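You operate a simulated robot arm through the tools that you are given. There is no shell and no other tool. Be economical: measure what you need, move in short steps, check, and stop when the job is done.

You run a simulated two-armed robot. Do the job below in one go: nothing can be reset, and whatever is moved stays where it is left.

TASK
Pick up the grease cartridge with one hand, pass it to the other hand and put it on the plain end of the packing bench.

The check looks at the end state, three seconds after you hand in, the way a careful person would. Anything else that was tipped, shoved, dropped, spilled or broken makes it a failure.

THE ROBOT
Two 7-joint arms with two-finger grippers on one trunk, on a base that drives. Base frame: it is fixed to the floor where the robot stands at the start and does not move with it; the origin is under the middle of the robot, x ahead of it, y to its left, z up. Readings come in mm, degrees, newtons and seconds.
The left shoulder is at the start at [99, 216, 1091], the right one opposite. With the tool pointing down near the work surface each hand reaches from about 300 to 840 mm from the robot's upright axis, wherever it stands, measured 20 degrees to its own side. Places, roughly: plain end of the packing bench [4600, -700, 900]. Payload 3.18 kg a hand.
The tool frame of a hand sits at the grasp point between the pads (the TCP): z along the fingers, y along the line on which they close. The tips reach 30 mm beyond it. Largest opening 144 mm; the body of the gripper starts 103 mm behind the TCP.
Orientation is told as [roll, pitch, yaw] about the base's x, y, z axes, in that order, counted from this pose: with the fingers straight down and closing along the base's y, the tool's x points along the base's -x, its y along +y and its z along -z.

THE INTERFACE
- The arms move only by the tool jog_arm. It takes "left_rows", "right_rows" or both (then of equal length, played together; a hand with none holds still); each is a list of rows, each an object (a shift or turn left out is 0, a gripper value left out holds the last) with "offset": the shift along the tool's x, y, z in units of 500 mm (1.0 is 500 mm), a list of three; "angular": the turn, a rotation vector about the tool's x, y, z in units of 90 degrees (1.0 is 90 degrees), a list of three; "grip": the opening, from 0 (shut) to 1 (fully open). In form: [{"offset": [tx, ty, tz], "angular": [ax, ay, az], "grip": grip}, ...]. A call has 1 to 8 rows; each row is the pose to reach, as a shift and turn from the pose commanded when the call began, along the tool's axes at that moment. A call with a number of a shift or a turn outside -1 to 1 is refused whole. A row lasts 0.2 s, in which the tool goes at most 50 mm and 8.6 degrees; a call with a longer step from one row to the next is refused whole, and so is a gripper value outside its range. Where a pose cannot be reached the arm comes as near as it can. A force on the tool above 40 N (or 10 N above the force at the start of the call, whichever is more), or a blocked arm, ends the call early, and 0.2 s more pass. Each finger halts on what it meets, pressing with about 29 N; the grip force reading is that of the motor and also rises with nothing between the fingers. The clock runs only during rows and for 0.2 s after the last one: add rows that repeat a pose to give the fingers time. The reply holds the time, the measured pose of the TCP, the force on the tool along the base axes, the opening and the grip force, in the units named above and with some noise, with the torque about the TCP (base axes, N m) and any sound that the robot's microphone picked up.
- Cameras (640 x 400 px; columns grow to the right, rows downward): "scene" is now at [206.6, -28.3, 1306.1]; the picture's right is [-0.32, -0.95, 0.00], its down [-0.29, 0.10, -0.95] and it looks along [0.90, -0.30, -0.31] (base axes); focal length 280 px, centre (320, 200). "left" rides on the left gripper at [77, -16, -143] in its tool frame; the picture's right is [0.21, 0.98, 0.00], its down [-0.84, 0.18, -0.51] and it looks along [-0.50, 0.11, 0.86] (tool axes); focal length 218 px, centre (320, 200). "right" rides on the right gripper at [76, 16, -143] in its tool frame; the picture's right is [-0.21, 0.98, 0.00], its down [-0.84, -0.18, -0.51] and it looks along [-0.50, -0.11, 0.86] (tool axes); focal length 218 px, centre (320, 200). There is no depth. A picture from a camera that has moved, and an enlarged one, comes with that camera's place and axes in the base frame and with its lens.
- get_image(camera): a new picture of that camera. The clock stands still meanwhile.
- slide_trunk(by): slides the trunk up (or, below 0, down) by that many mm; the arms and the scene camera ride with it, the base frame stays. It gives what a move gives, with no picture.
- drive_base(legs): drives the robot by 1 to 6 legs, each [ahead, left, turn to the left] in mm, mm and degrees, along the robot's own axes; the way and the turn of a leg run together, so that a leg with both is an arc; at most 1500 mm and 180 degrees a leg. The arms and the cameras ride along, it lands a little off, and it stops where it bumps. It gives what a move gives.
- turn_head(pan, tilt): turns the head with the scene camera to pan (to the left, within 80 degrees either way) and tilt (down, from -29 to 69), counted from straight ahead of the robot. It gives what a move gives.
- inspect(camera, box): a new picture of the part [left, top, right, bottom] of that camera's present view, enlarged. The clock stands still meanwhile.
- close_job(): hands the job in; it is judged then, once.

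Work in short steps. Places have to be worked out from the pictures, the camera data and where the tool is seen: move nearer, look again, correct. Check each grasp and each placing, and mend what went wrong. You have 120 turns and 100 pictures in all, those below and enlarged ones among them. Open the grippers and draw the arms clear of the work before you hand the job in, unless the task says otherwise; then end with one line.

The tools are called after "Request:" as a command line: name --argument value ..., lists and objects as JSON in quotes. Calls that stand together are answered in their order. jog_arm: Moves the arms, as the interface text tells. Its arguments: {"type":"object","properties":{"left_rows":{"type":"array"},"right_rows":{"type":"array"}},"required":[]} The other tools are called the same way: slide_trunk (by) slides the trunk up or down; drive_base (legs) drives the base; turn_head (pan, tilt) turns the head that bears the scene camera; get_image (camera) takes a picture; inspect (camera, box) takes an enlarged picture of a part of a camera's view; close_job () hands the job in.

At the start:

```text
time: 0.0
left_eef_pos: [412.9, 63.9, 1170.2]
left_orientation: [-0.1, 0.0, 0.1]
left_force: [0.0, 0.6, 0.3]
left_wrist_torque: [-0.02, 0.0, 0.01]
left_grip_width: 143.8
left_grip_force: 0.0
right_eef_pos: [398.6, -293.8, 1081.2]
right_orientation: [0.0, 0.0, 0.0]
right_force: [0.4, 0.6, 0.5]
right_wrist_torque: [-0.02, 0.01, 0.02]
right_grip_width: 143.9
right_grip_force: 0.0
trunk travel left (down, up): [-175.0, 194.0]
robot x, y, heading: [2.5, -0.3, 0.1]
head pan, tilt: [-18.4, 18.0]
```

scene: 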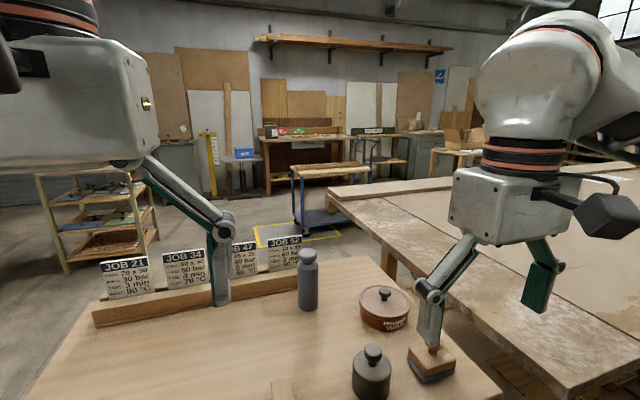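
right: 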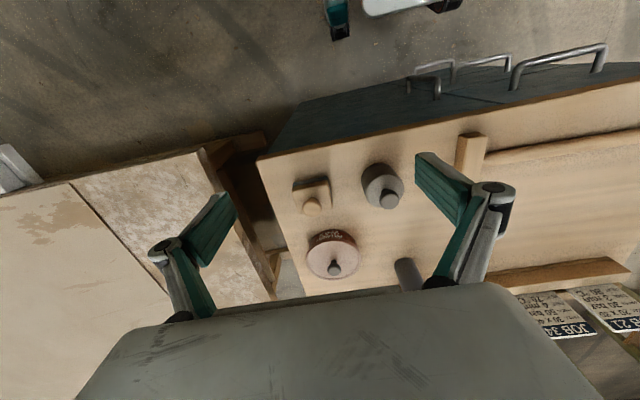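
left: 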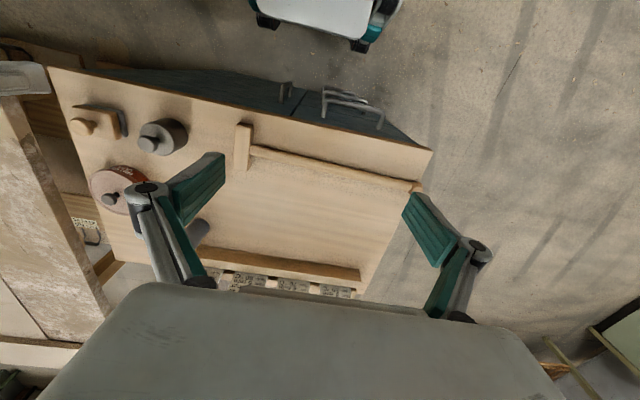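

The scene shows a near bench with a grey cylinder (probably the cartridge), a tin, a weight and a stamp-like block. I enlarge that part to identify them.

Request:
inspect --camera "scene" --box '[260, 230, 480, 400]'

Request:
turn_head --pan -10 --tilt 45

Request:
get_image --camera "scene"

```text
2.35 times, centred on (370, 315) of scene
camera zoom: at [206.6, -28.3, 1306.1], right [-0.32, -0.95, 0.0], down [-0.29, 0.1, -0.95], along [0.9, -0.3, -0.31], focal length 660 px, centre (202, -71)
```

zoom: 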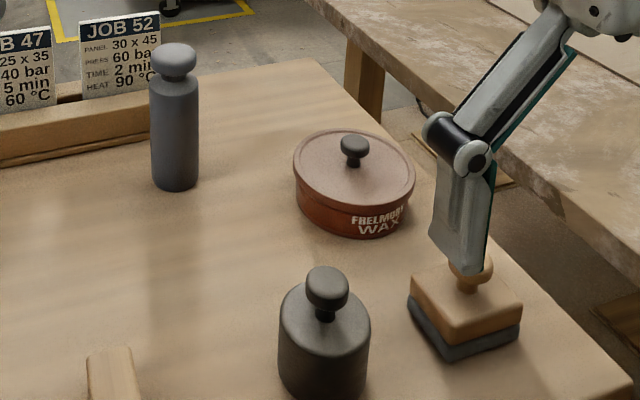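

```text
time: 0.9
left_eef_pos: [413.2, 63.4, 1171.5]
left_orientation: [-0.1, 0.0, 0.2]
left_force: [-0.1, -0.3, -0.1]
left_wrist_torque: [-0.05, 0.03, -0.02]
left_grip_width: 144.2
left_grip_force: 0.1
right_eef_pos: [398.9, -292.9, 1081.4]
right_orientation: [0.0, 0.1, 0.0]
right_force: [-0.5, 0.7, 0.1]
right_wrist_torque: [-0.02, -0.01, 0.01]
right_grip_width: 143.9
right_grip_force: 0.1
trunk travel left (down, up): [-175.0, 194.0]
robot x, y, heading: [0.3, 2.2, 0.1]
head pan, tilt: [-10.0, 45.0]
```

```text
95 pictures are left
camera scene: at [198.1, -13.1, 1264.3], right [-0.17, -0.98, 0.0], down [-0.7, 0.12, -0.71], along [0.7, -0.12, -0.71], focal length 280 px, centre (320, 200)
```

scene: 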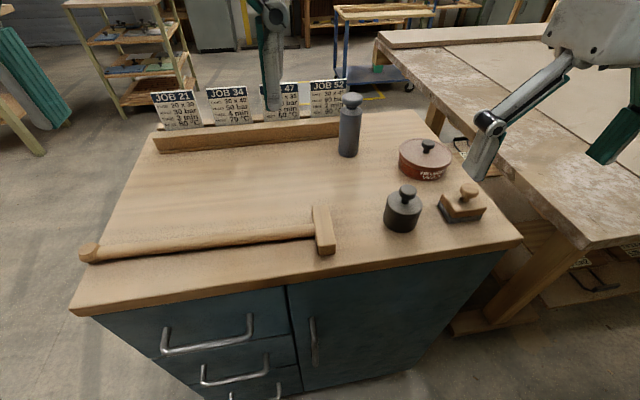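

The grey cylinder with a cap is the cartridge: two-view estimate is axis near (690, -162), bench top z≈895, cap top z≈1018. I move the right hand to a spot short of and above it to measure with the wrist camera.

Request:
jog_arm --right_rows '[{"offset": [-0.06, 0.05, -0.06]}, {"offset": [-0.13, 0.1, -0.08]}, {"offset": [-0.2, 0.16, -0.08]}, {"offset": [-0.26, 0.21, -0.08]}, {"offset": [-0.322, 0.268, -0.08]}, {"offset": [-0.322, 0.268, -0.08]}]'

Request:
get_image --camera "right"

Request:
get_image --camera "scene"

```text
time: 2.3
left_eef_pos: [413.7, 63.3, 1171.5]
left_orientation: [0.0, 0.0, 0.1]
left_force: [-0.6, -1.2, 0.2]
left_wrist_torque: [0.03, -0.03, 0.0]
left_grip_width: 144.2
left_grip_force: 0.1
right_eef_pos: [560.9, -160.3, 1122.4]
right_orientation: [0.1, -0.1, 0.0]
right_force: [0.5, -0.7, 0.0]
right_wrist_torque: [0.0, -0.04, 0.02]
right_grip_width: 144.2
right_grip_force: 0.1
trunk travel left (down, up): [-175.0, 194.0]
robot x, y, heading: [0.5, -1.9, -0.2]
head pan, tilt: [-10.0, 45.0]
```

```text
94 pictures are left
camera right: at [484.7, -143.7, 1265.1], right [0.21, 0.98, 0.0], down [0.84, -0.18, 0.51], along [0.5, -0.11, -0.86], focal length 218 px, centre (320, 200)
```

right: 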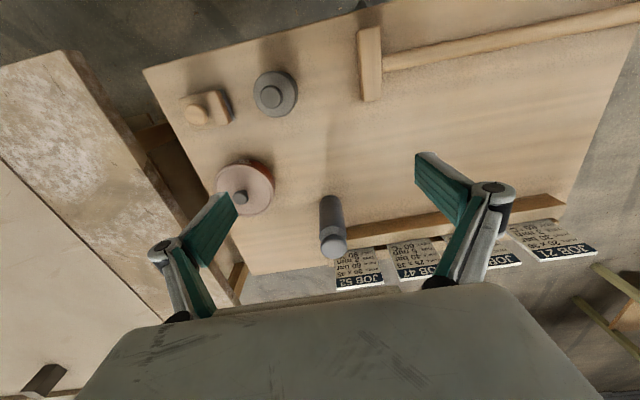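

```text
93 pictures are left
camera scene: at [197.5, -14.0, 1264.4], right [-0.17, -0.98, 0.0], down [-0.7, 0.12, -0.71], along [0.7, -0.12, -0.71], focal length 280 px, centre (320, 200)
```

scene: 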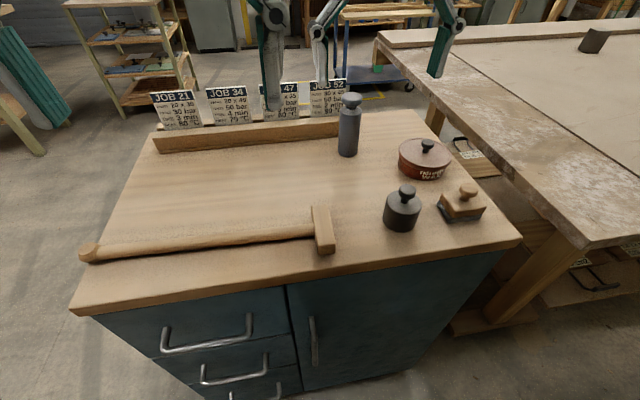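

Triangulating with both views: axis ≈(727, -170), bench z≈876, cap top ≈1012. I move the right hand near-above, at z≈1122, and look again.

Request:
jog_arm --right_rows '[{"offset": [-0.09, -0.01, 0]}, {"offset": [-0.18, -0.02, 0]}, {"offset": [-0.27, -0.02, 0]}, {"offset": [-0.27, -0.02, 0]}]'

Request:
get_image --camera "right"

Request:
get_image --camera "scene"

```text
time: 3.3
left_eef_pos: [412.4, 64.8, 1172.3]
left_orientation: [0.0, 0.0, 0.0]
left_force: [0.3, 0.6, -0.2]
left_wrist_torque: [0.03, 0.0, 0.02]
left_grip_width: 144.1
left_grip_force: 0.1
right_eef_pos: [626.0, -173.6, 1099.0]
right_orientation: [0.0, -0.2, -0.1]
right_force: [0.3, 0.1, -0.1]
right_wrist_torque: [0.01, -0.02, -0.01]
right_grip_width: 144.1
right_grip_force: 0.1
right hand out of reach, approached as far as the arm can: row 2, 3, 4
trunk travel left (down, up): [-175.0, 194.0]
robot x, y, heading: [3.1, 3.0, -0.1]
head pan, tilt: [-10.0, 45.0]
```

```text
92 pictures are left
camera right: at [549.0, -156.8, 1241.7], right [0.21, 0.98, 0.0], down [0.84, -0.18, 0.51], along [0.5, -0.11, -0.86], focal length 218 px, centre (320, 200)
```

right: 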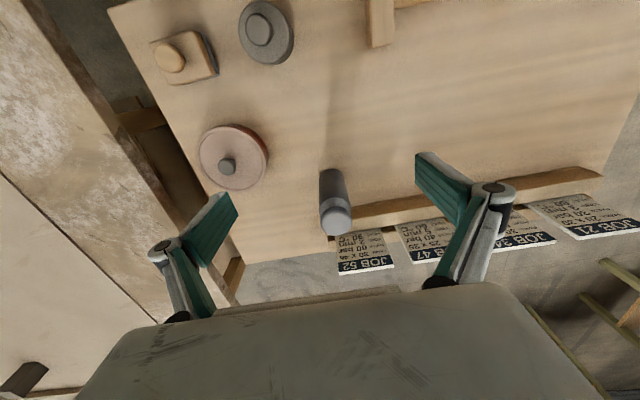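

```text
91 pictures are left
camera scene: at [197.5, -13.1, 1264.5], right [-0.17, -0.98, 0.0], down [-0.7, 0.12, -0.71], along [0.7, -0.12, -0.71], focal length 280 px, centre (320, 200)
```

scene: 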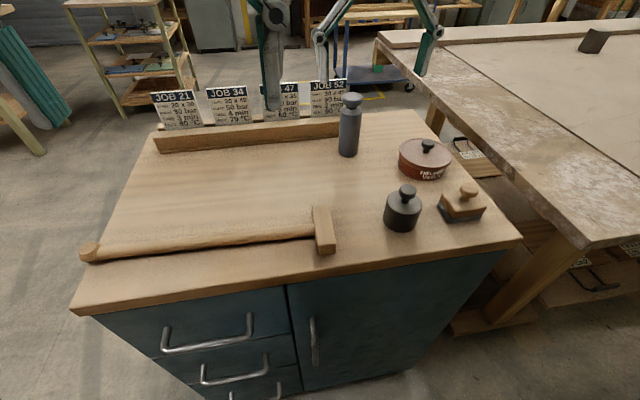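

The right arm ran out of reach at that height. Refined axis ≈(720, -172); I raise the trunk so the shoulder sits higher and the reach at bench height grows.

Request:
slide_trunk --by 150

```text
time: 5.1
left_eef_pos: [413.5, 63.2, 1320.3]
left_orientation: [-0.1, 0.1, 0.1]
left_force: [0.3, -0.1, -0.6]
left_wrist_torque: [-0.03, 0.0, 0.0]
left_grip_width: 143.8
left_grip_force: 0.0
right_eef_pos: [568.5, -173.0, 1362.3]
right_orientation: [0.2, -12.5, -0.5]
right_force: [-0.5, -0.3, 0.1]
right_wrist_torque: [0.03, 0.02, 0.0]
right_grip_width: 143.9
right_grip_force: 0.0
trunk travel left (down, up): [-325.0, 44.0]
robot x, y, heading: [-0.3, 0.9, -0.0]
head pan, tilt: [-10.0, 45.0]
```

The right hand's pose settled oddly after the slide (it is still chasing an unreachable pose). I jog it backwards and down a little to see what the commanded pose is.

Request:
jog_arm --right_rows '[{"offset": [0.06, 0, 0.06]}, {"offset": [0.12, 0, 0.12]}, {"offset": [0.12, 0, 0.2]}, {"offset": [0.12, 0, 0.2]}]'

```text
time: 6.1
left_eef_pos: [411.9, 64.1, 1320.3]
left_orientation: [0.0, -0.1, 0.1]
left_force: [-0.1, 1.2, 0.8]
left_wrist_torque: [0.0, -0.02, -0.03]
left_grip_width: 143.7
left_grip_force: 0.0
right_eef_pos: [531.5, -171.5, 1252.1]
right_orientation: [0.2, -12.7, -0.4]
right_force: [0.0, -0.5, 0.1]
right_wrist_torque: [-0.01, -0.04, -0.02]
right_grip_width: 143.7
right_grip_force: 0.1
trunk travel left (down, up): [-325.0, 44.0]
robot x, y, heading: [3.1, -1.1, 0.1]
head pan, tilt: [-10.0, 45.0]
```

The command now follows the measured pose. I turn the 12.7° pitch back to upright.

Request:
jog_arm --right_rows '[{"angular": [0, 0.07, 0]}, {"angular": [0, 0.141, 0]}, {"angular": [0, 0.141, 0]}]'

```text
time: 6.9
left_eef_pos: [413.9, 64.7, 1321.1]
left_orientation: [0.1, 0.0, 0.1]
left_force: [-0.4, -0.2, -0.6]
left_wrist_torque: [0.02, 0.0, -0.01]
left_grip_width: 144.1
left_grip_force: 0.1
right_eef_pos: [531.5, -172.4, 1252.1]
right_orientation: [0.2, 0.3, -0.3]
right_force: [0.4, 0.1, -0.4]
right_wrist_torque: [0.01, -0.04, -0.02]
right_grip_width: 143.9
right_grip_force: 0.1
trunk travel left (down, up): [-325.0, 44.0]
robot x, y, heading: [-2.2, 1.1, 0.1]
head pan, tilt: [-10.0, 45.0]
```

Upright again. I move down and forward to about (640, -172, 1090).

Request:
jog_arm --right_rows '[{"offset": [-0.04, 0, 0.08]}, {"offset": [-0.08, 0, 0.16]}, {"offset": [-0.13, 0, 0.24]}, {"offset": [-0.18, 0, 0.31]}, {"offset": [-0.22, 0, 0.32]}, {"offset": [-0.22, 0, 0.32]}]'

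Request:
get_image --camera "right"

```text
time: 8.3
left_eef_pos: [413.6, 63.8, 1320.3]
left_orientation: [0.1, 0.0, 0.1]
left_force: [-0.5, -0.3, 0.9]
left_wrist_torque: [0.01, 0.01, -0.04]
left_grip_width: 144.2
left_grip_force: 0.1
right_eef_pos: [640.8, -170.7, 1091.8]
right_orientation: [0.2, 0.1, -0.3]
right_force: [0.1, -1.4, -0.3]
right_wrist_torque: [0.03, -0.01, 0.0]
right_grip_width: 144.0
right_grip_force: 0.0
trunk travel left (down, up): [-325.0, 44.0]
robot x, y, heading: [0.9, -3.0, -0.1]
head pan, tilt: [-10.0, 45.0]
```

```text
90 pictures are left
camera right: at [565.6, -154.5, 1236.2], right [0.21, 0.98, 0.0], down [0.84, -0.19, 0.5], along [0.49, -0.11, -0.86], focal length 218 px, centre (320, 200)
```

right: 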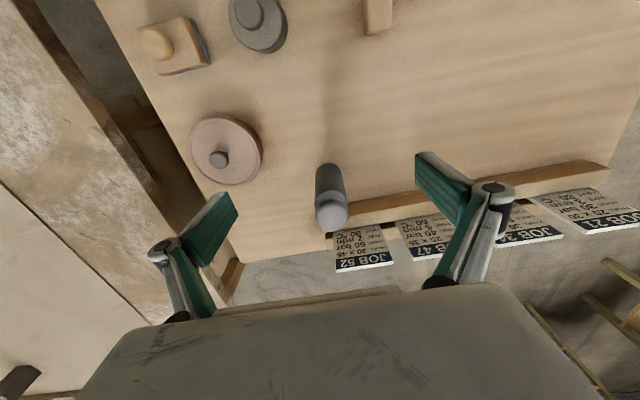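

Fits the estimate. Next step forward to x≈715 at z≈1072, still above the cap.

Request:
jog_arm --right_rows '[{"offset": [-0.075, 0, 0.02]}, {"offset": [-0.149, -0.002, 0.04]}, {"offset": [-0.149, -0.002, 0.04]}]'

Request:
get_image --camera "right"

Request:
get_image --camera "scene"

```text
time: 9.1
left_eef_pos: [413.7, 64.4, 1321.1]
left_orientation: [-0.1, 0.1, 0.1]
left_force: [0.3, -0.7, 1.5]
left_wrist_torque: [-0.04, 0.04, -0.01]
left_grip_width: 144.1
left_grip_force: 0.0
right_eef_pos: [670.3, -171.0, 1085.1]
right_orientation: [0.2, 0.2, -0.3]
right_force: [-0.6, -0.1, -0.8]
right_wrist_torque: [0.01, 0.03, 0.06]
right_grip_width: 144.0
right_grip_force: 0.1
right hand out of reach, approached as far as the arm can: row 1, 2, 3
trunk travel left (down, up): [-325.0, 44.0]
robot x, y, heading: [-2.0, -0.1, -0.2]
head pan, tilt: [-10.0, 45.0]
```

```text
89 pictures are left
camera right: at [593.4, -154.4, 1228.4], right [0.21, 0.98, 0.0], down [0.84, -0.19, 0.5], along [0.49, -0.11, -0.86], focal length 218 px, centre (320, 200)
```

right: 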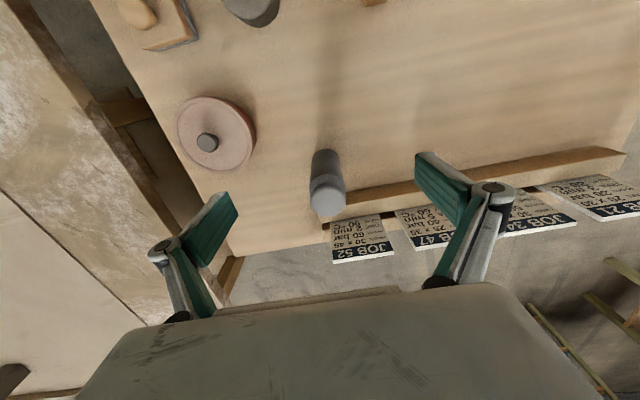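

```text
88 pictures are left
camera scene: at [121.1, -12.7, 1420.0], right [-0.17, -0.98, 0.0], down [-0.7, 0.12, -0.71], along [0.7, -0.12, -0.71], focal length 280 px, centre (320, 200)
```

scene: 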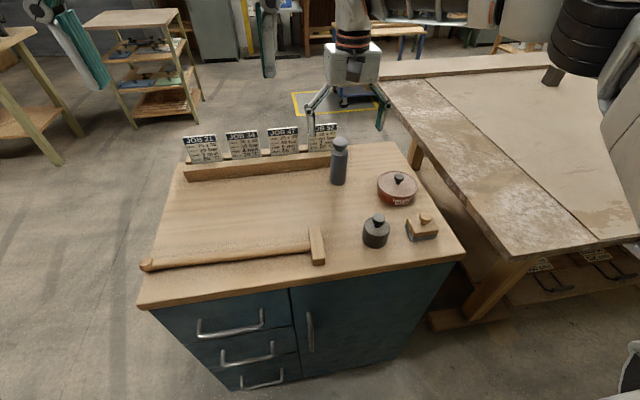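

The reach is still short at this height, and lower should be better. I narrow the opening to ~94 mm (the tin is near at y≈-257), back off to x≈640 and descend in front of the cartridge to z≈1000.

Request:
jog_arm --right_rows '[{"offset": [0.06, 0, 0.0], "grip": 0.65}, {"offset": [0.06, 0, 0.08], "grip": 0.65}, {"offset": [0.06, 0, 0.17], "grip": 0.65}, {"offset": [0.06, 0, 0.17], "grip": 0.65}]'

Request:
get_image --camera "right"

```text
time: 10.1
left_eef_pos: [413.0, 64.5, 1320.3]
left_orientation: [-0.1, 0.0, 0.1]
left_force: [0.8, -0.5, 0.1]
left_wrist_torque: [-0.06, 0.0, -0.03]
left_grip_width: 144.1
left_grip_force: 0.1
right_eef_pos: [640.2, -172.1, 1001.2]
right_orientation: [0.2, 0.2, -0.4]
right_force: [-0.6, 0.5, -0.8]
right_wrist_torque: [-0.05, 0.03, -0.02]
right_grip_width: 93.4
right_grip_force: 0.1
trunk travel left (down, up): [-325.0, 44.0]
robot x, y, heading: [-2.2, 2.2, -0.1]
head pan, tilt: [-10.0, 45.0]
```

```text
87 pictures are left
camera right: at [564.9, -155.9, 1145.0], right [0.21, 0.98, 0.0], down [0.84, -0.19, 0.5], along [0.49, -0.1, -0.86], focal length 218 px, centre (320, 200)
```

right: 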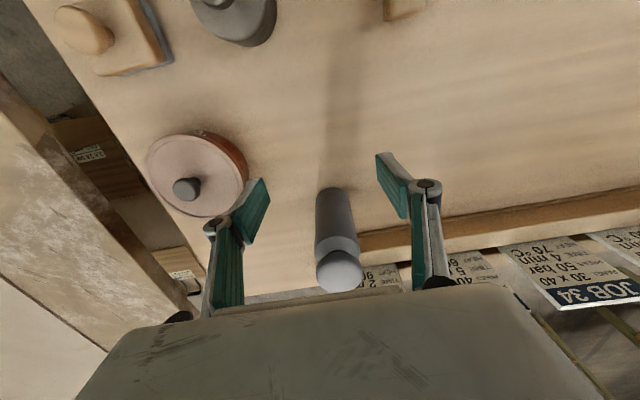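

Cap seen at ≈(715, -169), between the fingers in y. I advance 74 mm forward at this height, so that the fingers straddle the upper part.

Request:
jog_arm --right_rows '[{"offset": [-0.05, 0.006, 0.0]}, {"offset": [-0.1, 0.006, 0]}, {"offset": [-0.148, 0.006, 0]}, {"offset": [-0.148, 0.006, 0]}]'

Request:
get_image --camera "right"

```text
time: 11.1
left_eef_pos: [412.9, 64.6, 1319.9]
left_orientation: [-0.1, -0.1, 0.1]
left_force: [-0.6, 0.4, -1.1]
left_wrist_torque: [-0.03, 0.03, 0.0]
left_grip_width: 143.9
left_grip_force: 0.1
right_eef_pos: [690.2, -168.4, 1000.2]
right_orientation: [0.2, 0.2, -0.3]
right_force: [0.0, -0.1, 0.5]
right_wrist_torque: [0.01, 0.0, -0.01]
right_grip_width: 93.5
right_grip_force: 0.1
right hand out of reach, approached as far as the arm can: row 3, 4
trunk travel left (down, up): [-325.0, 44.0]
robot x, y, heading: [-2.3, 2.3, 0.0]
head pan, tilt: [-10.0, 45.0]
```

```text
86 pictures are left
camera right: at [613.9, -151.9, 1144.4], right [0.21, 0.98, 0.0], down [0.84, -0.19, 0.5], along [0.49, -0.11, -0.86], focal length 218 px, centre (320, 200)
```

right: 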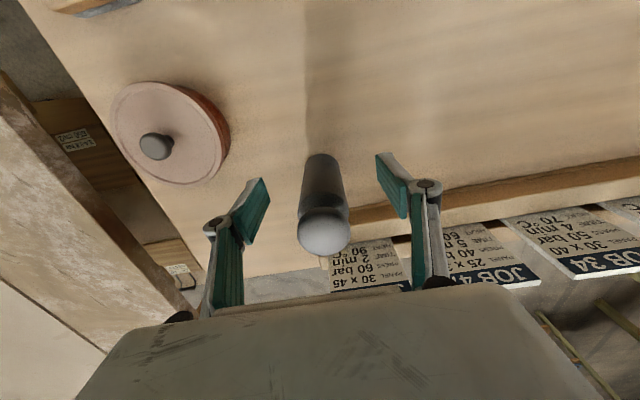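

The arm stops at x=690 upright. The axis is ≈(719, -171), so I pitch the fingers forward 10° (this gains ~38 mm), then advance 28 mm and go down to z≈973, which grips the upper body and leaves the lower half free for the left hand.

Request:
jog_arm --right_rows '[{"angular": [0, -0.08, 0]}, {"angular": [0, -0.111, 0]}, {"offset": [-0.03, -0.004, 0.0], "angular": [0, -0.111, 0]}, {"offset": [-0.058, -0.004, 0.02], "angular": [0, -0.111, 0]}, {"offset": [-0.058, -0.004, 0.054], "angular": [0, -0.111, 0]}, {"offset": [-0.058, -0.004, 0.054], "angular": [0, -0.111, 0]}]'

Request:
get_image --camera "right"

Request:
inspect --camera "scene" --box '[240, 60, 460, 280]'

```text
time: 12.5
left_eef_pos: [414.1, 63.9, 1320.0]
left_orientation: [-0.2, 0.0, 0.1]
left_force: [0.3, 0.2, -0.6]
left_wrist_torque: [0.0, 0.04, 0.0]
left_grip_width: 144.1
left_grip_force: 0.0
right_eef_pos: [719.7, -169.5, 973.8]
right_orientation: [0.2, -9.8, -0.3]
right_force: [0.2, -1.0, -0.1]
right_wrist_torque: [0.0, 0.03, -0.03]
right_grip_width: 93.8
right_grip_force: 0.1
trunk travel left (down, up): [-325.0, 44.0]
robot x, y, heading: [0.1, 1.6, 0.0]
head pan, tilt: [-10.0, 45.0]
```

```text
85 pictures are left
camera right: at [619.6, -153.4, 1101.6], right [0.21, 0.98, 0.04], down [0.74, -0.19, 0.64], along [0.64, -0.11, -0.76], focal length 218 px, centre (320, 200)
```

right: 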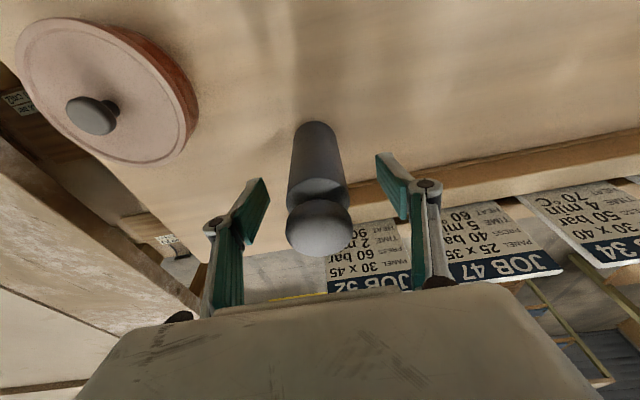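

```text
1.82 times, centred on (350, 170) of scene
camera zoom: at [120.3, -12.9, 1420.2], right [-0.17, -0.98, 0.0], down [-0.7, 0.12, -0.71], along [0.7, -0.12, -0.71], focal length 510 px, centre (266, 254)
```

zoom: 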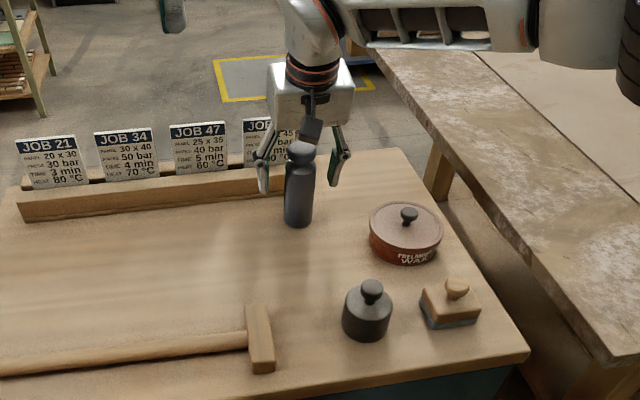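

The cap is at ≈(715, -170) and the TCP at (720, -170), tips about 50 mm above the bench. I close the right gripper.

Request:
jog_arm --right_rows '[{"grip": 0.45}, {"grip": 0.3}, {"grip": 0.1}, {"grip": 0.0}, {"grip": 0.0}]'

Request:
get_image --camera "right"

```text
time: 13.7
left_eef_pos: [413.5, 64.3, 1320.0]
left_orientation: [0.0, 0.0, 0.1]
left_force: [0.8, 0.1, -0.6]
left_wrist_torque: [-0.02, 0.0, 0.0]
left_grip_width: 144.0
left_grip_force: 0.1
right_eef_pos: [718.7, -170.8, 974.8]
right_orientation: [0.2, -9.8, -0.3]
right_force: [0.2, -0.8, 0.6]
right_wrist_torque: [-0.02, -0.05, 0.0]
right_grip_width: 45.2
right_grip_force: 29.4
trunk travel left (down, up): [-325.0, 44.0]
robot x, y, heading: [2.6, 1.2, 0.1]
head pan, tilt: [-10.0, 45.0]
```

```text
83 pictures are left
camera right: at [619.7, -153.7, 1101.6], right [0.21, 0.98, 0.04], down [0.74, -0.19, 0.64], along [0.64, -0.11, -0.77], focal length 218 px, centre (320, 200)
```

right: 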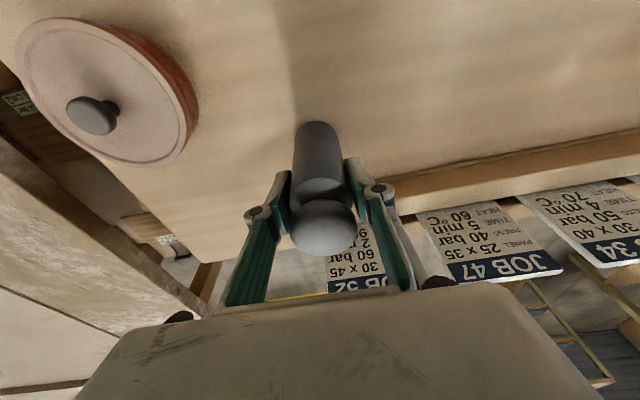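

Gripped: 45 mm wide at 29 N. I lift straight up a bit, then up and back towards the robot.

Request:
jog_arm --right_rows '[{"offset": [-0.01, 0, -0.059]}, {"offset": [0.01, 0, -0.11]}, {"offset": [0.052, 0, -0.171]}, {"offset": [0.117, 0, -0.23]}, {"offset": [0.18, 0, -0.3]}, {"offset": [0.18, 0, -0.3]}]'

Request:
get_image --camera "scene"

Request:
get_image --camera "right"

```text
time: 15.1
left_eef_pos: [416.3, 63.9, 1319.6]
left_orientation: [-0.1, 0.1, 0.0]
left_force: [-0.1, -0.4, -0.3]
left_wrist_torque: [-0.01, 0.04, -0.01]
left_grip_width: 144.2
left_grip_force: 0.0
right_eef_pos: [600.9, -169.8, 1106.6]
right_orientation: [0.2, -9.6, -0.4]
right_force: [-0.2, -0.7, -3.5]
right_wrist_torque: [0.03, 0.05, -0.01]
right_grip_width: 45.4
right_grip_force: 28.5
trunk travel left (down, up): [-325.0, 44.0]
robot x, y, heading: [2.8, 0.6, 0.0]
head pan, tilt: [-10.0, 45.0]
```

```text
82 pictures are left
camera scene: at [122.0, -13.0, 1419.9], right [-0.17, -0.98, 0.0], down [-0.7, 0.12, -0.71], along [0.7, -0.12, -0.71], focal length 280 px, centre (320, 200)
```

scene: 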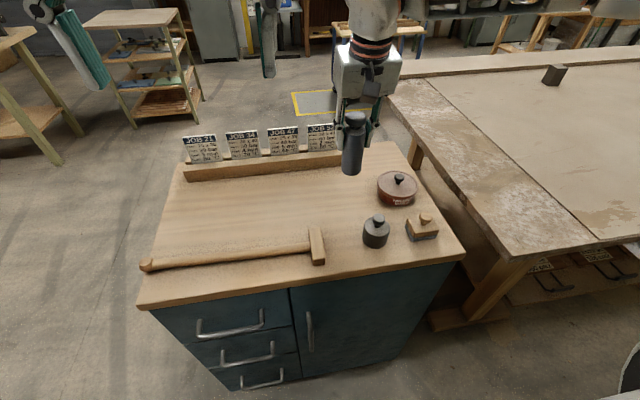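

```text
81 pictures are left
camera right: at [502.9, -153.5, 1235.0], right [0.21, 0.98, 0.04], down [0.74, -0.19, 0.64], along [0.63, -0.11, -0.77], focal length 218 px, centre (320, 200)
```

right: 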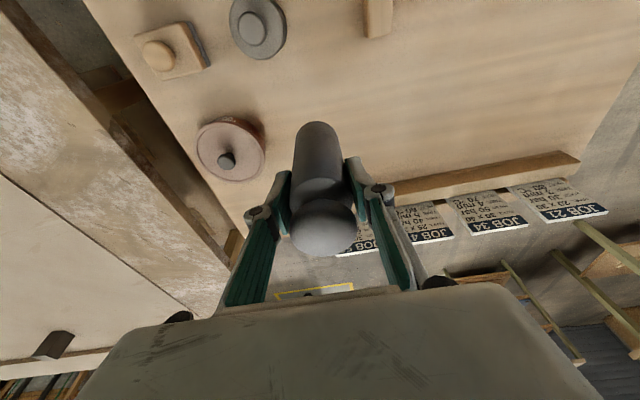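

The cartridge is held upright. For the pass I bring the right hand to (600, -80, 1120) and start turning the left hand to yaw −90 while moving it to the left side at about (560, 180, 1270); it will then approach from the left, gripping below the right fingers with crossed closing lines.

Request:
jog_arm --right_rows '[{"offset": [0, 0.03, -0.005]}, {"offset": [0, 0.06, -0.01]}, {"offset": [0, 0.09, -0.015]}, {"offset": [0, 0.12, -0.02]}, {"offset": [0, 0.15, -0.024]}, {"offset": [0, 0.18, -0.028]}, {"offset": [0, 0.18, -0.028]}, {"offset": [0, 0.18, -0.028]}]' --left_rows '[{"offset": [-0.03, 0.05, 0.01], "angular": [0, 0, 0.09]}, {"offset": [-0.07, 0.1, 0.03], "angular": [0, 0, 0.18]}, {"offset": [-0.11, 0.14, 0.04], "angular": [0, 0, 0.27]}, {"offset": [-0.15, 0.17, 0.06], "angular": [0, 0, 0.36]}, {"offset": [-0.19, 0.2, 0.07], "angular": [0, 0, 0.45]}, {"offset": [-0.22, 0.22, 0.08], "angular": [0, 0, 0.54]}, {"offset": [-0.26, 0.232, 0.09], "angular": [0, 0, 0.63]}, {"offset": [-0.294, 0.232, 0.1], "angular": [0, 0, 0.72]}]'

```text
time: 16.9
left_eef_pos: [479.0, 148.4, 1199.6]
left_orientation: [0.6, -9.3, -31.9]
left_force: [0.7, -1.0, -0.1]
left_wrist_torque: [0.16, 0.06, 0.06]
left_grip_width: 144.1
left_grip_force: 0.1
left hand out of reach, approached as far as the arm can: row 3, 4, 5, 6, 7, 8
right_eef_pos: [603.9, -82.5, 1117.5]
right_orientation: [0.5, -9.7, -0.5]
right_force: [1.2, -1.3, -3.4]
right_wrist_torque: [0.18, 0.1, 0.04]
right_grip_width: 45.2
right_grip_force: 28.7
trunk travel left (down, up): [-325.0, 44.0]
robot x, y, heading: [-1.4, -5.1, 0.1]
head pan, tilt: [-10.0, 45.0]
```

The left hand stopped short (too high for the reach). It is now at (479, 148, 1200), a lower and easier place; I continue the yaw turn there without shifting.

Request:
jog_arm --left_rows '[{"angular": [0, 0, 0.09]}, {"angular": [0, 0, 0.18]}, {"angular": [0, 0, 0.27]}, {"angular": [0, 0, 0.36]}, {"angular": [0, 0, 0.45]}, {"angular": [0, 0, 0.54]}, {"angular": [0, 0, 0.64]}, {"angular": [0, 0, 0.64]}]'

Request:
get_image --camera "left"

```text
refused: row 7 steps farther than a row can; nothing moved
```

```text
80 pictures are left
camera left: at [386.7, 184.5, 1328.6], right [0.34, 0.94, -0.02], down [0.73, -0.25, 0.64], along [0.59, -0.23, -0.77], focal length 218 px, centre (320, 200)
```

left: 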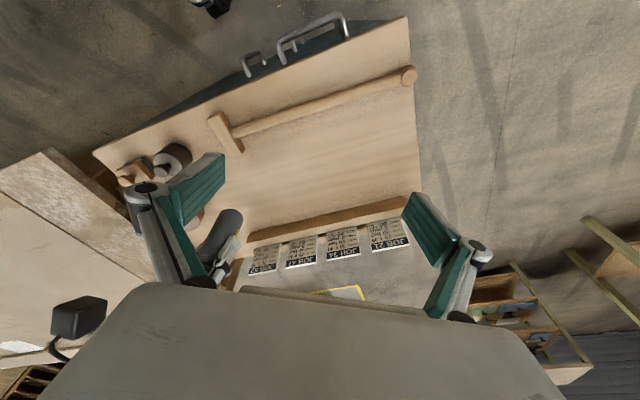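

One step was too big; I repeat with even steps.

Request:
jog_arm --left_rows '[{"angular": [0, 0, 0.09]}, {"angular": [0, 0, 0.18]}, {"angular": [0, 0, 0.27]}, {"angular": [0, 0, 0.36]}, {"angular": [0, 0, 0.45]}, {"angular": [0, 0, 0.54]}, {"angular": [0, 0, 0.63]}, {"angular": [0, 0, 0.63]}]'

```text
time: 18.7
left_eef_pos: [443.9, 183.7, 1151.2]
left_orientation: [25.9, -15.5, -73.1]
left_force: [1.2, 1.1, -0.2]
left_wrist_torque: [-0.16, -0.03, -0.08]
left_grip_width: 144.0
left_grip_force: 0.0
left hand out of reach, approached as far as the arm can: row 1, 2, 3, 4, 5, 6, 7, 8
right_eef_pos: [598.9, -72.5, 1122.4]
right_orientation: [0.0, -9.9, -0.2]
right_force: [-0.7, 1.8, -2.9]
right_wrist_torque: [-0.23, -0.02, -0.02]
right_grip_width: 45.3
right_grip_force: 29.1
trunk travel left (down, up): [-325.0, 44.0]
robot x, y, heading: [-2.8, -2.1, 0.1]
head pan, tilt: [-10.0, 45.0]
```

The left wrist resists the −90 yaw. I will rather meet halfway: right hand yaw ≈ +50 and left yaw ≈ −40, which keeps the closing lines crossed. First I get the left camera's axes to know its true orientation.

Request:
get_image --camera "left"

Request:
jog_arm --right_rows '[{"angular": [0.015, 0, -0.09]}, {"angular": [0.03, 0, -0.18]}, {"angular": [0.045, 0, -0.27]}, {"angular": [0.06, 0, -0.36]}, {"angular": [0.075, 0, -0.45]}, {"angular": [0.09, 0, -0.53]}, {"angular": [0.09, 0, -0.53]}]'

Request:
get_image --camera "scene"

```text
79 pictures are left
camera left: at [338.6, 261.2, 1247.3], right [0.75, 0.56, 0.36], down [0.14, -0.66, 0.74], along [0.65, -0.51, -0.57], focal length 218 px, centre (320, 200)
```

left: 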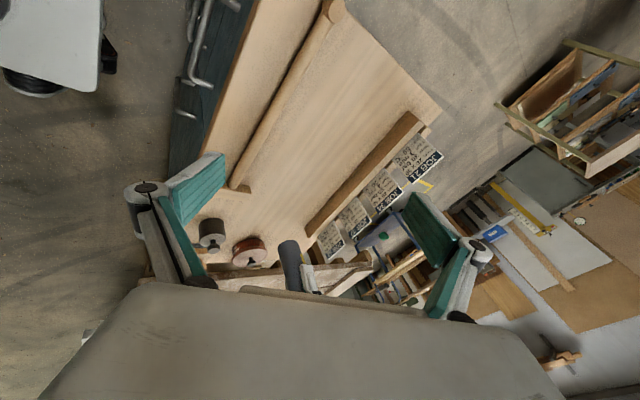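

```text
time: 20.3
left_eef_pos: [442.0, 180.0, 1151.4]
left_orientation: [26.2, -15.2, -73.0]
left_force: [-1.1, -0.7, 0.4]
left_wrist_torque: [-0.03, -0.09, 0.02]
left_grip_width: 144.2
left_grip_force: 0.1
right_eef_pos: [575.5, -49.6, 1140.3]
right_orientation: [-9.6, -12.7, 39.5]
right_force: [-1.3, 1.9, -2.5]
right_wrist_torque: [-0.07, -0.12, -0.01]
right_grip_width: 45.2
right_grip_force: 29.4
right hand out of reach, approached as far as the arm can: row 5, 6, 7
trunk travel left (down, up): [-325.0, 44.0]
robot x, y, heading: [2.0, -5.1, 0.2]
head pan, tilt: [-10.0, 45.0]
```

```text
78 pictures are left
camera scene: at [115.6, -11.4, 1420.7], right [-0.17, -0.98, 0.0], down [-0.69, 0.12, -0.71], along [0.7, -0.12, -0.7], focal length 280 px, centre (320, 200)
```

scene: 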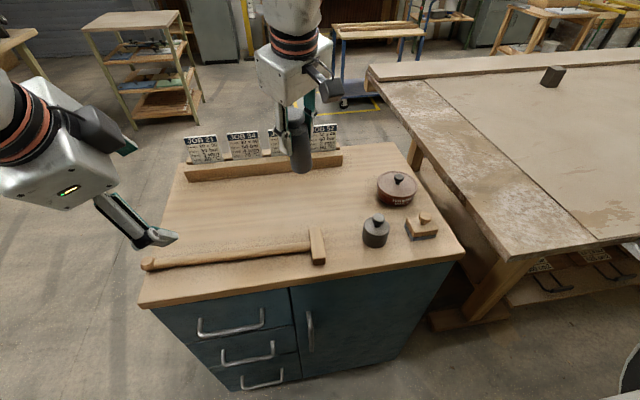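

Right yaw stops near +38, so crossed grips don't work. I fall back to parallel closing lines: right hand back to yaw 0 and pitch −10 at (615, -60, 1110), and the left hand unwound towards yaw 0, pitch −55 at (430, 80, 1120), to come in under the right fingers.

Request:
jog_arm --right_rows '[{"offset": [-0.005, -0.008, 0.012], "angular": [-0.003, 0.011, 0.07]}, {"offset": [-0.01, -0.016, 0.024], "angular": [-0.006, 0.022, 0.14]}, {"offset": [-0.015, -0.024, 0.036], "angular": [-0.008, 0.032, 0.21]}, {"offset": [-0.02, -0.032, 0.048], "angular": [-0.011, 0.043, 0.28]}, {"offset": [-0.026, -0.04, 0.06], "angular": [-0.014, 0.054, 0.355]}, {"offset": [-0.035, -0.054, 0.08], "angular": [-0.0165, 0.065, 0.4257]}, {"offset": [-0.035, -0.054, 0.08], "angular": [-0.0165, 0.065, 0.4257]}, {"offset": [-0.035, -0.054, 0.08], "angular": [-0.0165, 0.065, 0.4257]}]' --left_rows '[{"offset": [-0.02, -0.015, 0.008], "angular": [-0.0264, -0.0249, -0.0858]}, {"offset": [-0.04, -0.03, 0.016], "angular": [-0.0528, -0.0498, -0.1715]}, {"offset": [-0.06, -0.045, 0.023], "angular": [-0.0791, -0.0746, -0.2573]}, {"offset": [-0.08, -0.06, 0.031], "angular": [-0.1055, -0.0995, -0.343]}, {"offset": [-0.1, -0.076, 0.039], "angular": [-0.1319, -0.1244, -0.4288]}, {"offset": [-0.121, -0.091, 0.046], "angular": [-0.1583, -0.1493, -0.5145]}, {"offset": [-0.141, -0.106, 0.054], "angular": [-0.1846, -0.1741, -0.6]}, {"offset": [-0.161, -0.121, 0.062], "angular": [-0.211, -0.199, -0.686]}]'

Request:
get_image --camera "left"

Request:
get_image --camera "scene"

```text
time: 22.1
left_eef_pos: [436.1, 77.2, 1119.6]
left_orientation: [4.3, -53.6, -6.3]
left_force: [-0.1, 0.5, 0.7]
left_wrist_torque: [0.03, 0.02, 0.05]
left_grip_width: 144.0
left_grip_force: 0.1
left hand out of reach, approached as far as the arm can: row 3, 4, 5, 6, 7
right_eef_pos: [618.1, -63.0, 1109.6]
right_orientation: [0.2, -9.8, -0.1]
right_force: [0.4, -0.2, -2.9]
right_wrist_torque: [0.02, 0.0, 0.03]
right_grip_width: 45.2
right_grip_force: 29.4
trunk travel left (down, up): [-325.0, 44.0]
robot x, y, heading: [-2.0, 5.6, 0.1]
head pan, tilt: [-10.0, 45.0]
```

```text
77 pictures are left
camera left: at [275.1, 65.9, 1141.9], right [-0.07, 0.99, -0.12], down [0.1, 0.13, 0.99], along [0.99, 0.06, -0.11], focal length 218 px, centre (320, 200)
```

left: 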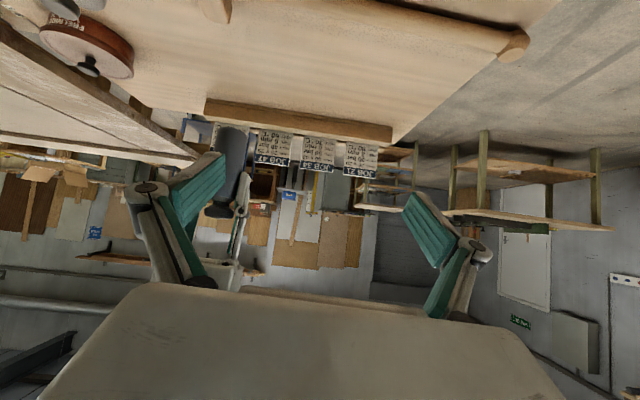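

```text
76 pictures are left
camera scene: at [121.0, -14.1, 1420.0], right [-0.17, -0.98, 0.0], down [-0.7, 0.12, -0.71], along [0.7, -0.12, -0.71], focal length 280 px, centre (320, 200)
```

scene: 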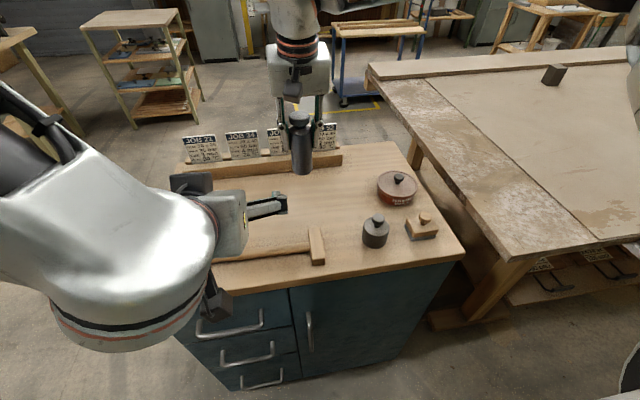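

Both hands are where intended; the cartridge hangs free below the right fingers. I square the left orientation and move it to a pre-grasp 130 mm behind the cartridge at about (495, -63, 1133).

Request:
jog_arm --left_rows '[{"offset": [-0.027, -0.068, 0.021], "angular": [-0.013, -0.012, -0.041]}, {"offset": [-0.055, -0.136, 0.042], "angular": [-0.013, -0.012, -0.041]}, {"offset": [-0.082, -0.204, 0.063], "angular": [-0.013, -0.012, -0.041]}, {"offset": [-0.109, -0.272, 0.084], "angular": [-0.013, -0.012, -0.041]}, {"offset": [-0.109, -0.272, 0.084], "angular": [-0.013, -0.012, -0.041]}]'

Request:
get_image --camera "left"

Request:
get_image --camera "scene"

```text
time: 23.5
left_eef_pos: [516.4, -38.0, 1163.5]
left_orientation: [-8.4, -54.3, 11.1]
left_force: [0.0, -1.0, -1.2]
left_wrist_torque: [0.01, 0.01, -0.02]
left_grip_width: 144.0
left_grip_force: 0.1
right_eef_pos: [618.0, -62.2, 1107.9]
right_orientation: [0.1, -9.7, 0.0]
right_force: [0.0, -0.1, -2.7]
right_wrist_torque: [0.02, 0.01, -0.02]
right_grip_width: 45.2
right_grip_force: 28.7
trunk travel left (down, up): [-325.0, 44.0]
robot x, y, heading: [-0.1, -0.8, -0.3]
head pan, tilt: [-10.0, 45.0]
stopped in row 5 (left hand): the arm was blocked; the commanded pose is now the measured one
```

```text
75 pictures are left
camera left: at [357.1, -64.9, 1186.0], right [-0.19, 0.95, -0.25], down [0.06, 0.27, 0.96], along [0.98, 0.17, -0.1], focal length 218 px, centre (320, 200)
```

left: 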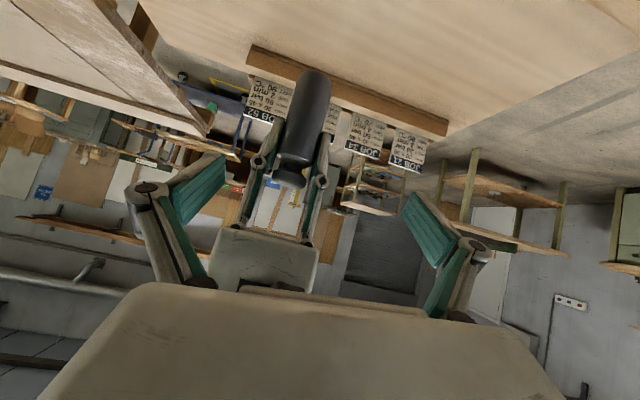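

```text
74 pictures are left
camera scene: at [121.0, -12.9, 1420.1], right [-0.17, -0.98, 0.0], down [-0.7, 0.12, -0.71], along [0.7, -0.12, -0.71], focal length 280 px, centre (320, 200)
```

scene: 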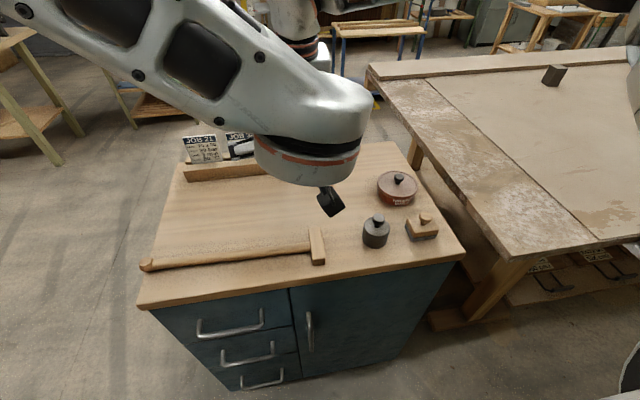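

The left wrist was blocked by the right gripper's camera box on the near side. I back the left hand out the way it came, then test turning the right hand to yaw −90, which would move its camera out of the way and cross the closing lines.

Request:
jog_arm --left_rows '[{"offset": [0.034, 0.062, -0.02]}, {"offset": [0.068, 0.124, -0.039]}, {"offset": [0.102, 0.186, -0.058]}, {"offset": [0.136, 0.248, -0.078]}, {"offset": [0.136, 0.248, -0.078]}]'

Request:
jog_arm --right_rows '[{"angular": [0.015, 0, 0.09]}, {"angular": [0.03, 0, 0.18]}, {"angular": [0.046, 0, 0.27]}, {"angular": [0.062, 0, 0.36]}, {"angular": [0.077, 0, 0.45]}, {"angular": [0.093, 0, 0.54]}, {"angular": [0.109, 0, 0.63]}, {"angular": [0.124, 0, 0.72]}]'

Request:
get_image --camera "scene"

```text
time: 24.7
left_eef_pos: [438.4, 76.7, 1117.4]
left_orientation: [-7.7, -54.3, 10.4]
left_force: [0.0, 0.0, 0.1]
left_wrist_torque: [0.01, 0.02, 0.0]
left_grip_width: 144.0
left_grip_force: 0.0
right_eef_pos: [618.8, -62.7, 1109.3]
right_orientation: [0.1, -9.8, 0.0]
right_force: [0.9, -0.6, -3.8]
right_wrist_torque: [-0.01, 0.03, 0.01]
right_grip_width: 45.0
right_grip_force: 28.9
trunk travel left (down, up): [-325.0, 44.0]
robot x, y, heading: [-0.9, 0.5, 0.1]
head pan, tilt: [-10.0, 45.0]
```

```text
time: 26.5
left_eef_pos: [438.1, 76.9, 1118.4]
left_orientation: [-7.8, -54.3, 10.3]
left_force: [0.0, -0.8, 0.9]
left_wrist_torque: [-0.01, -0.01, -0.01]
left_grip_width: 144.1
left_grip_force: 0.1
right_eef_pos: [618.6, -61.3, 1108.5]
right_orientation: [0.0, -9.7, -65.9]
right_force: [-0.1, -1.2, -3.1]
right_wrist_torque: [0.0, 0.0, 0.01]
right_grip_width: 45.1
right_grip_force: 28.5
trunk travel left (down, up): [-325.0, 44.0]
robot x, y, heading: [0.9, -0.2, -0.0]
head pan, tilt: [-10.0, 45.0]
```

```text
73 pictures are left
camera scene: at [120.8, -12.9, 1420.1], right [-0.17, -0.98, 0.0], down [-0.7, 0.12, -0.71], along [0.7, -0.12, -0.71], focal length 280 px, centre (320, 200)
```

scene: 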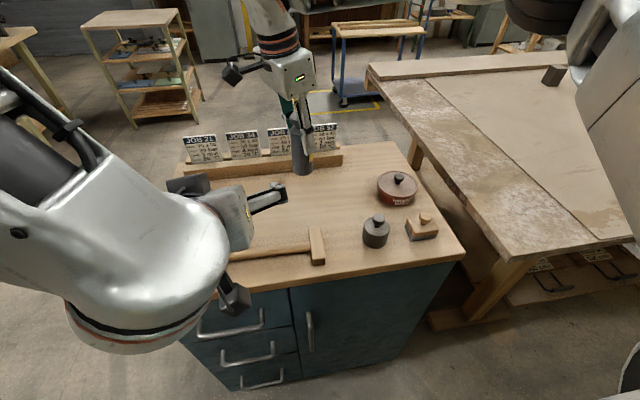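

Right yaw −66 reached easily with the pose held. I finish the turn to −90 and square the left hand to yaw 0, pitch −50.

Request:
jog_arm --right_rows '[{"angular": [0.015, 0, 0.09]}, {"angular": [0.031, 0, 0.18]}, {"angular": [0.046, 0, 0.264]}, {"angular": [0.046, 0, 0.264]}]' --left_rows '[{"angular": [0.002, 0.026, 0.036]}, {"angular": [0.004, 0.053, 0.072]}, {"angular": [0.004, 0.053, 0.072]}, {"angular": [0.004, 0.053, 0.072]}]'

Request:
get_image --camera "left"

Request:
get_image --camera "right"

Request:
get_image --camera "scene"

```text
time: 27.5
left_eef_pos: [435.8, 77.3, 1118.3]
left_orientation: [0.6, -50.1, -0.8]
left_force: [0.3, 0.3, 0.9]
left_wrist_torque: [0.03, -0.02, -0.03]
left_grip_width: 144.0
left_grip_force: 0.0
right_eef_pos: [619.1, -61.6, 1109.3]
right_orientation: [0.0, -9.6, -90.0]
right_force: [0.3, -0.9, -3.8]
right_wrist_torque: [0.03, -0.01, -0.01]
right_grip_width: 45.0
right_grip_force: 28.8
trunk travel left (down, up): [-325.0, 44.0]
robot x, y, heading: [-2.8, -0.4, -0.2]
head pan, tilt: [-10.0, 45.0]
```

```text
72 pictures are left
camera left: at [277.5, 60.4, 1151.8], right [-0.13, 0.98, -0.15], down [0.15, 0.17, 0.97], along [0.98, 0.1, -0.17], focal length 218 px, centre (320, 200)
```

left: 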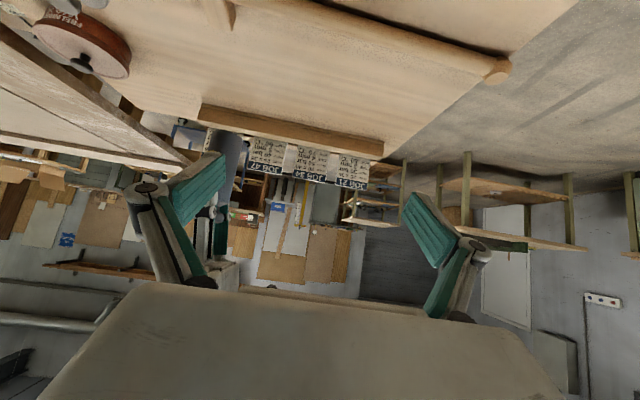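

```text
71 pictures are left
camera right: at [635.6, 38.2, 1237.0], right [0.98, -0.21, 0.03], down [-0.18, -0.75, 0.64], along [-0.11, -0.63, -0.77], focal length 218 px, centre (320, 200)
```

right: 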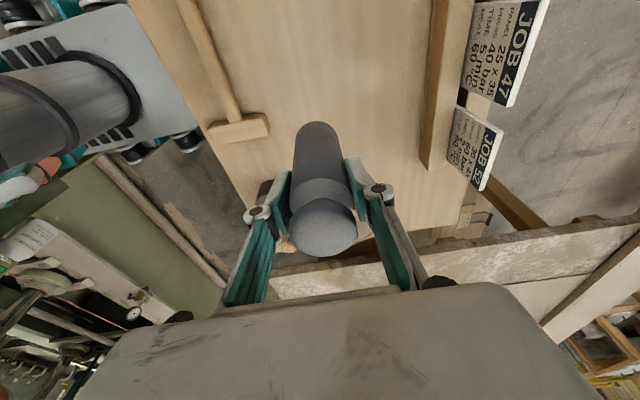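

```text
70 pictures are left
camera scene: at [120.6, -13.0, 1420.1], right [-0.17, -0.98, 0.0], down [-0.7, 0.12, -0.71], along [0.7, -0.12, -0.71], focal length 280 px, centre (320, 200)
```

scene: 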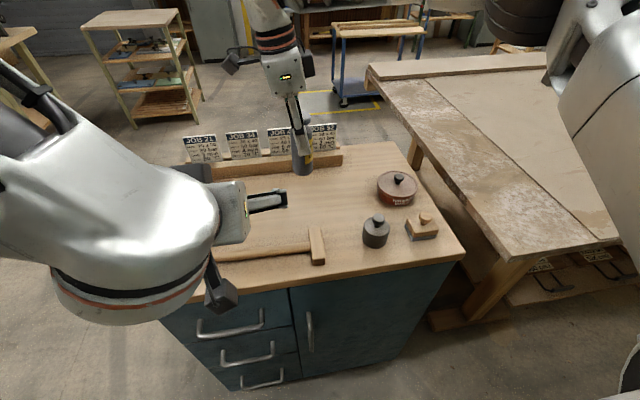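

The right hand is at yaw −90, camera clear on the left-far side. Its tilt puts the near finger ~9 mm off the cartridge plane, so I turn it another −16 to line that finger up with the left approach, and bring the left hand to the pre-grasp (511, -58, 1147).

Request:
jog_arm --right_rows '[{"angular": [0.015, 0, 0.088]}, {"angular": [0.03, 0, 0.175]}, {"angular": [0.03, 0, 0.175]}]'

Request:
jog_arm --left_rows '[{"offset": [-0.035, -0.068, 0.019]}, {"offset": [-0.07, -0.135, 0.039]}, {"offset": [-0.106, -0.203, 0.058]}, {"offset": [-0.141, -0.27, 0.078]}, {"offset": [-0.141, -0.27, 0.078]}]'

Request:
get_image --camera "left"

Request:
get_image --camera "right"

```text
time: 28.3
left_eef_pos: [436.2, 76.7, 1117.8]
left_orientation: [0.6, -49.9, -0.7]
left_force: [-0.2, -0.1, 0.2]
left_wrist_torque: [-0.02, -0.01, 0.01]
left_grip_width: 144.2
left_grip_force: 0.0
right_eef_pos: [619.3, -62.3, 1108.2]
right_orientation: [0.0, -9.6, -106.0]
right_force: [0.2, 0.6, -3.2]
right_wrist_torque: [-0.02, 0.01, -0.02]
right_grip_width: 45.1
right_grip_force: 28.8
trunk travel left (down, up): [-325.0, 44.0]
robot x, y, heading: [-0.9, -2.5, 0.1]
head pan, tilt: [-10.0, 45.0]
```

```text
time: 29.5
left_eef_pos: [516.7, -53.5, 1163.7]
left_orientation: [-3.8, -50.0, 3.8]
left_force: [-0.4, 1.0, 0.4]
left_wrist_torque: [-0.01, -0.04, 0.02]
left_grip_width: 143.9
left_grip_force: 0.1
right_eef_pos: [617.7, -61.8, 1108.9]
right_orientation: [0.0, -9.6, -105.7]
right_force: [-0.4, 0.0, -2.8]
right_wrist_torque: [0.01, 0.0, 0.02]
right_grip_width: 45.1
right_grip_force: 29.6
trunk travel left (down, up): [-325.0, 44.0]
robot x, y, heading: [0.6, 1.1, -0.0]
head pan, tilt: [-10.0, 45.0]
```

```text
69 pictures are left
camera left: at [358.2, -72.6, 1197.8], right [-0.15, 0.97, -0.2], down [0.15, 0.22, 0.96], along [0.98, 0.11, -0.18], focal length 218 px, centre (320, 200)
```

left: 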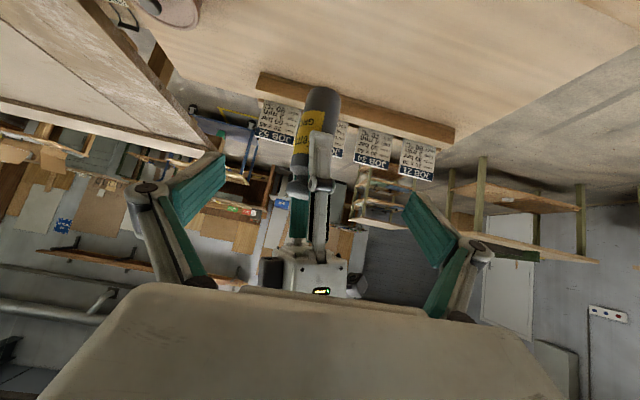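

```text
68 pictures are left
camera right: at [661.8, 29.8, 1237.1], right [0.88, -0.47, 0.03], down [-0.38, -0.67, 0.64], along [-0.27, -0.58, -0.77], focal length 218 px, centre (320, 200)
```

right: 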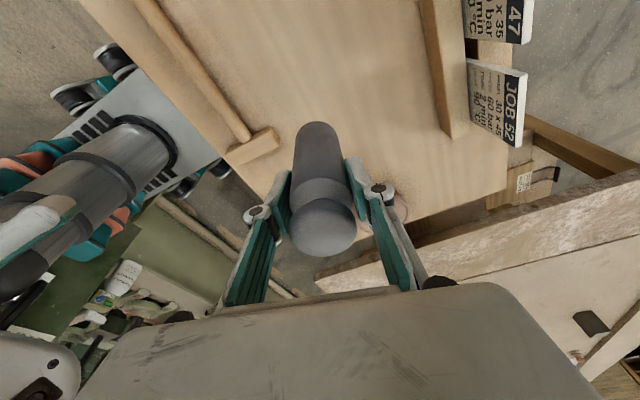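

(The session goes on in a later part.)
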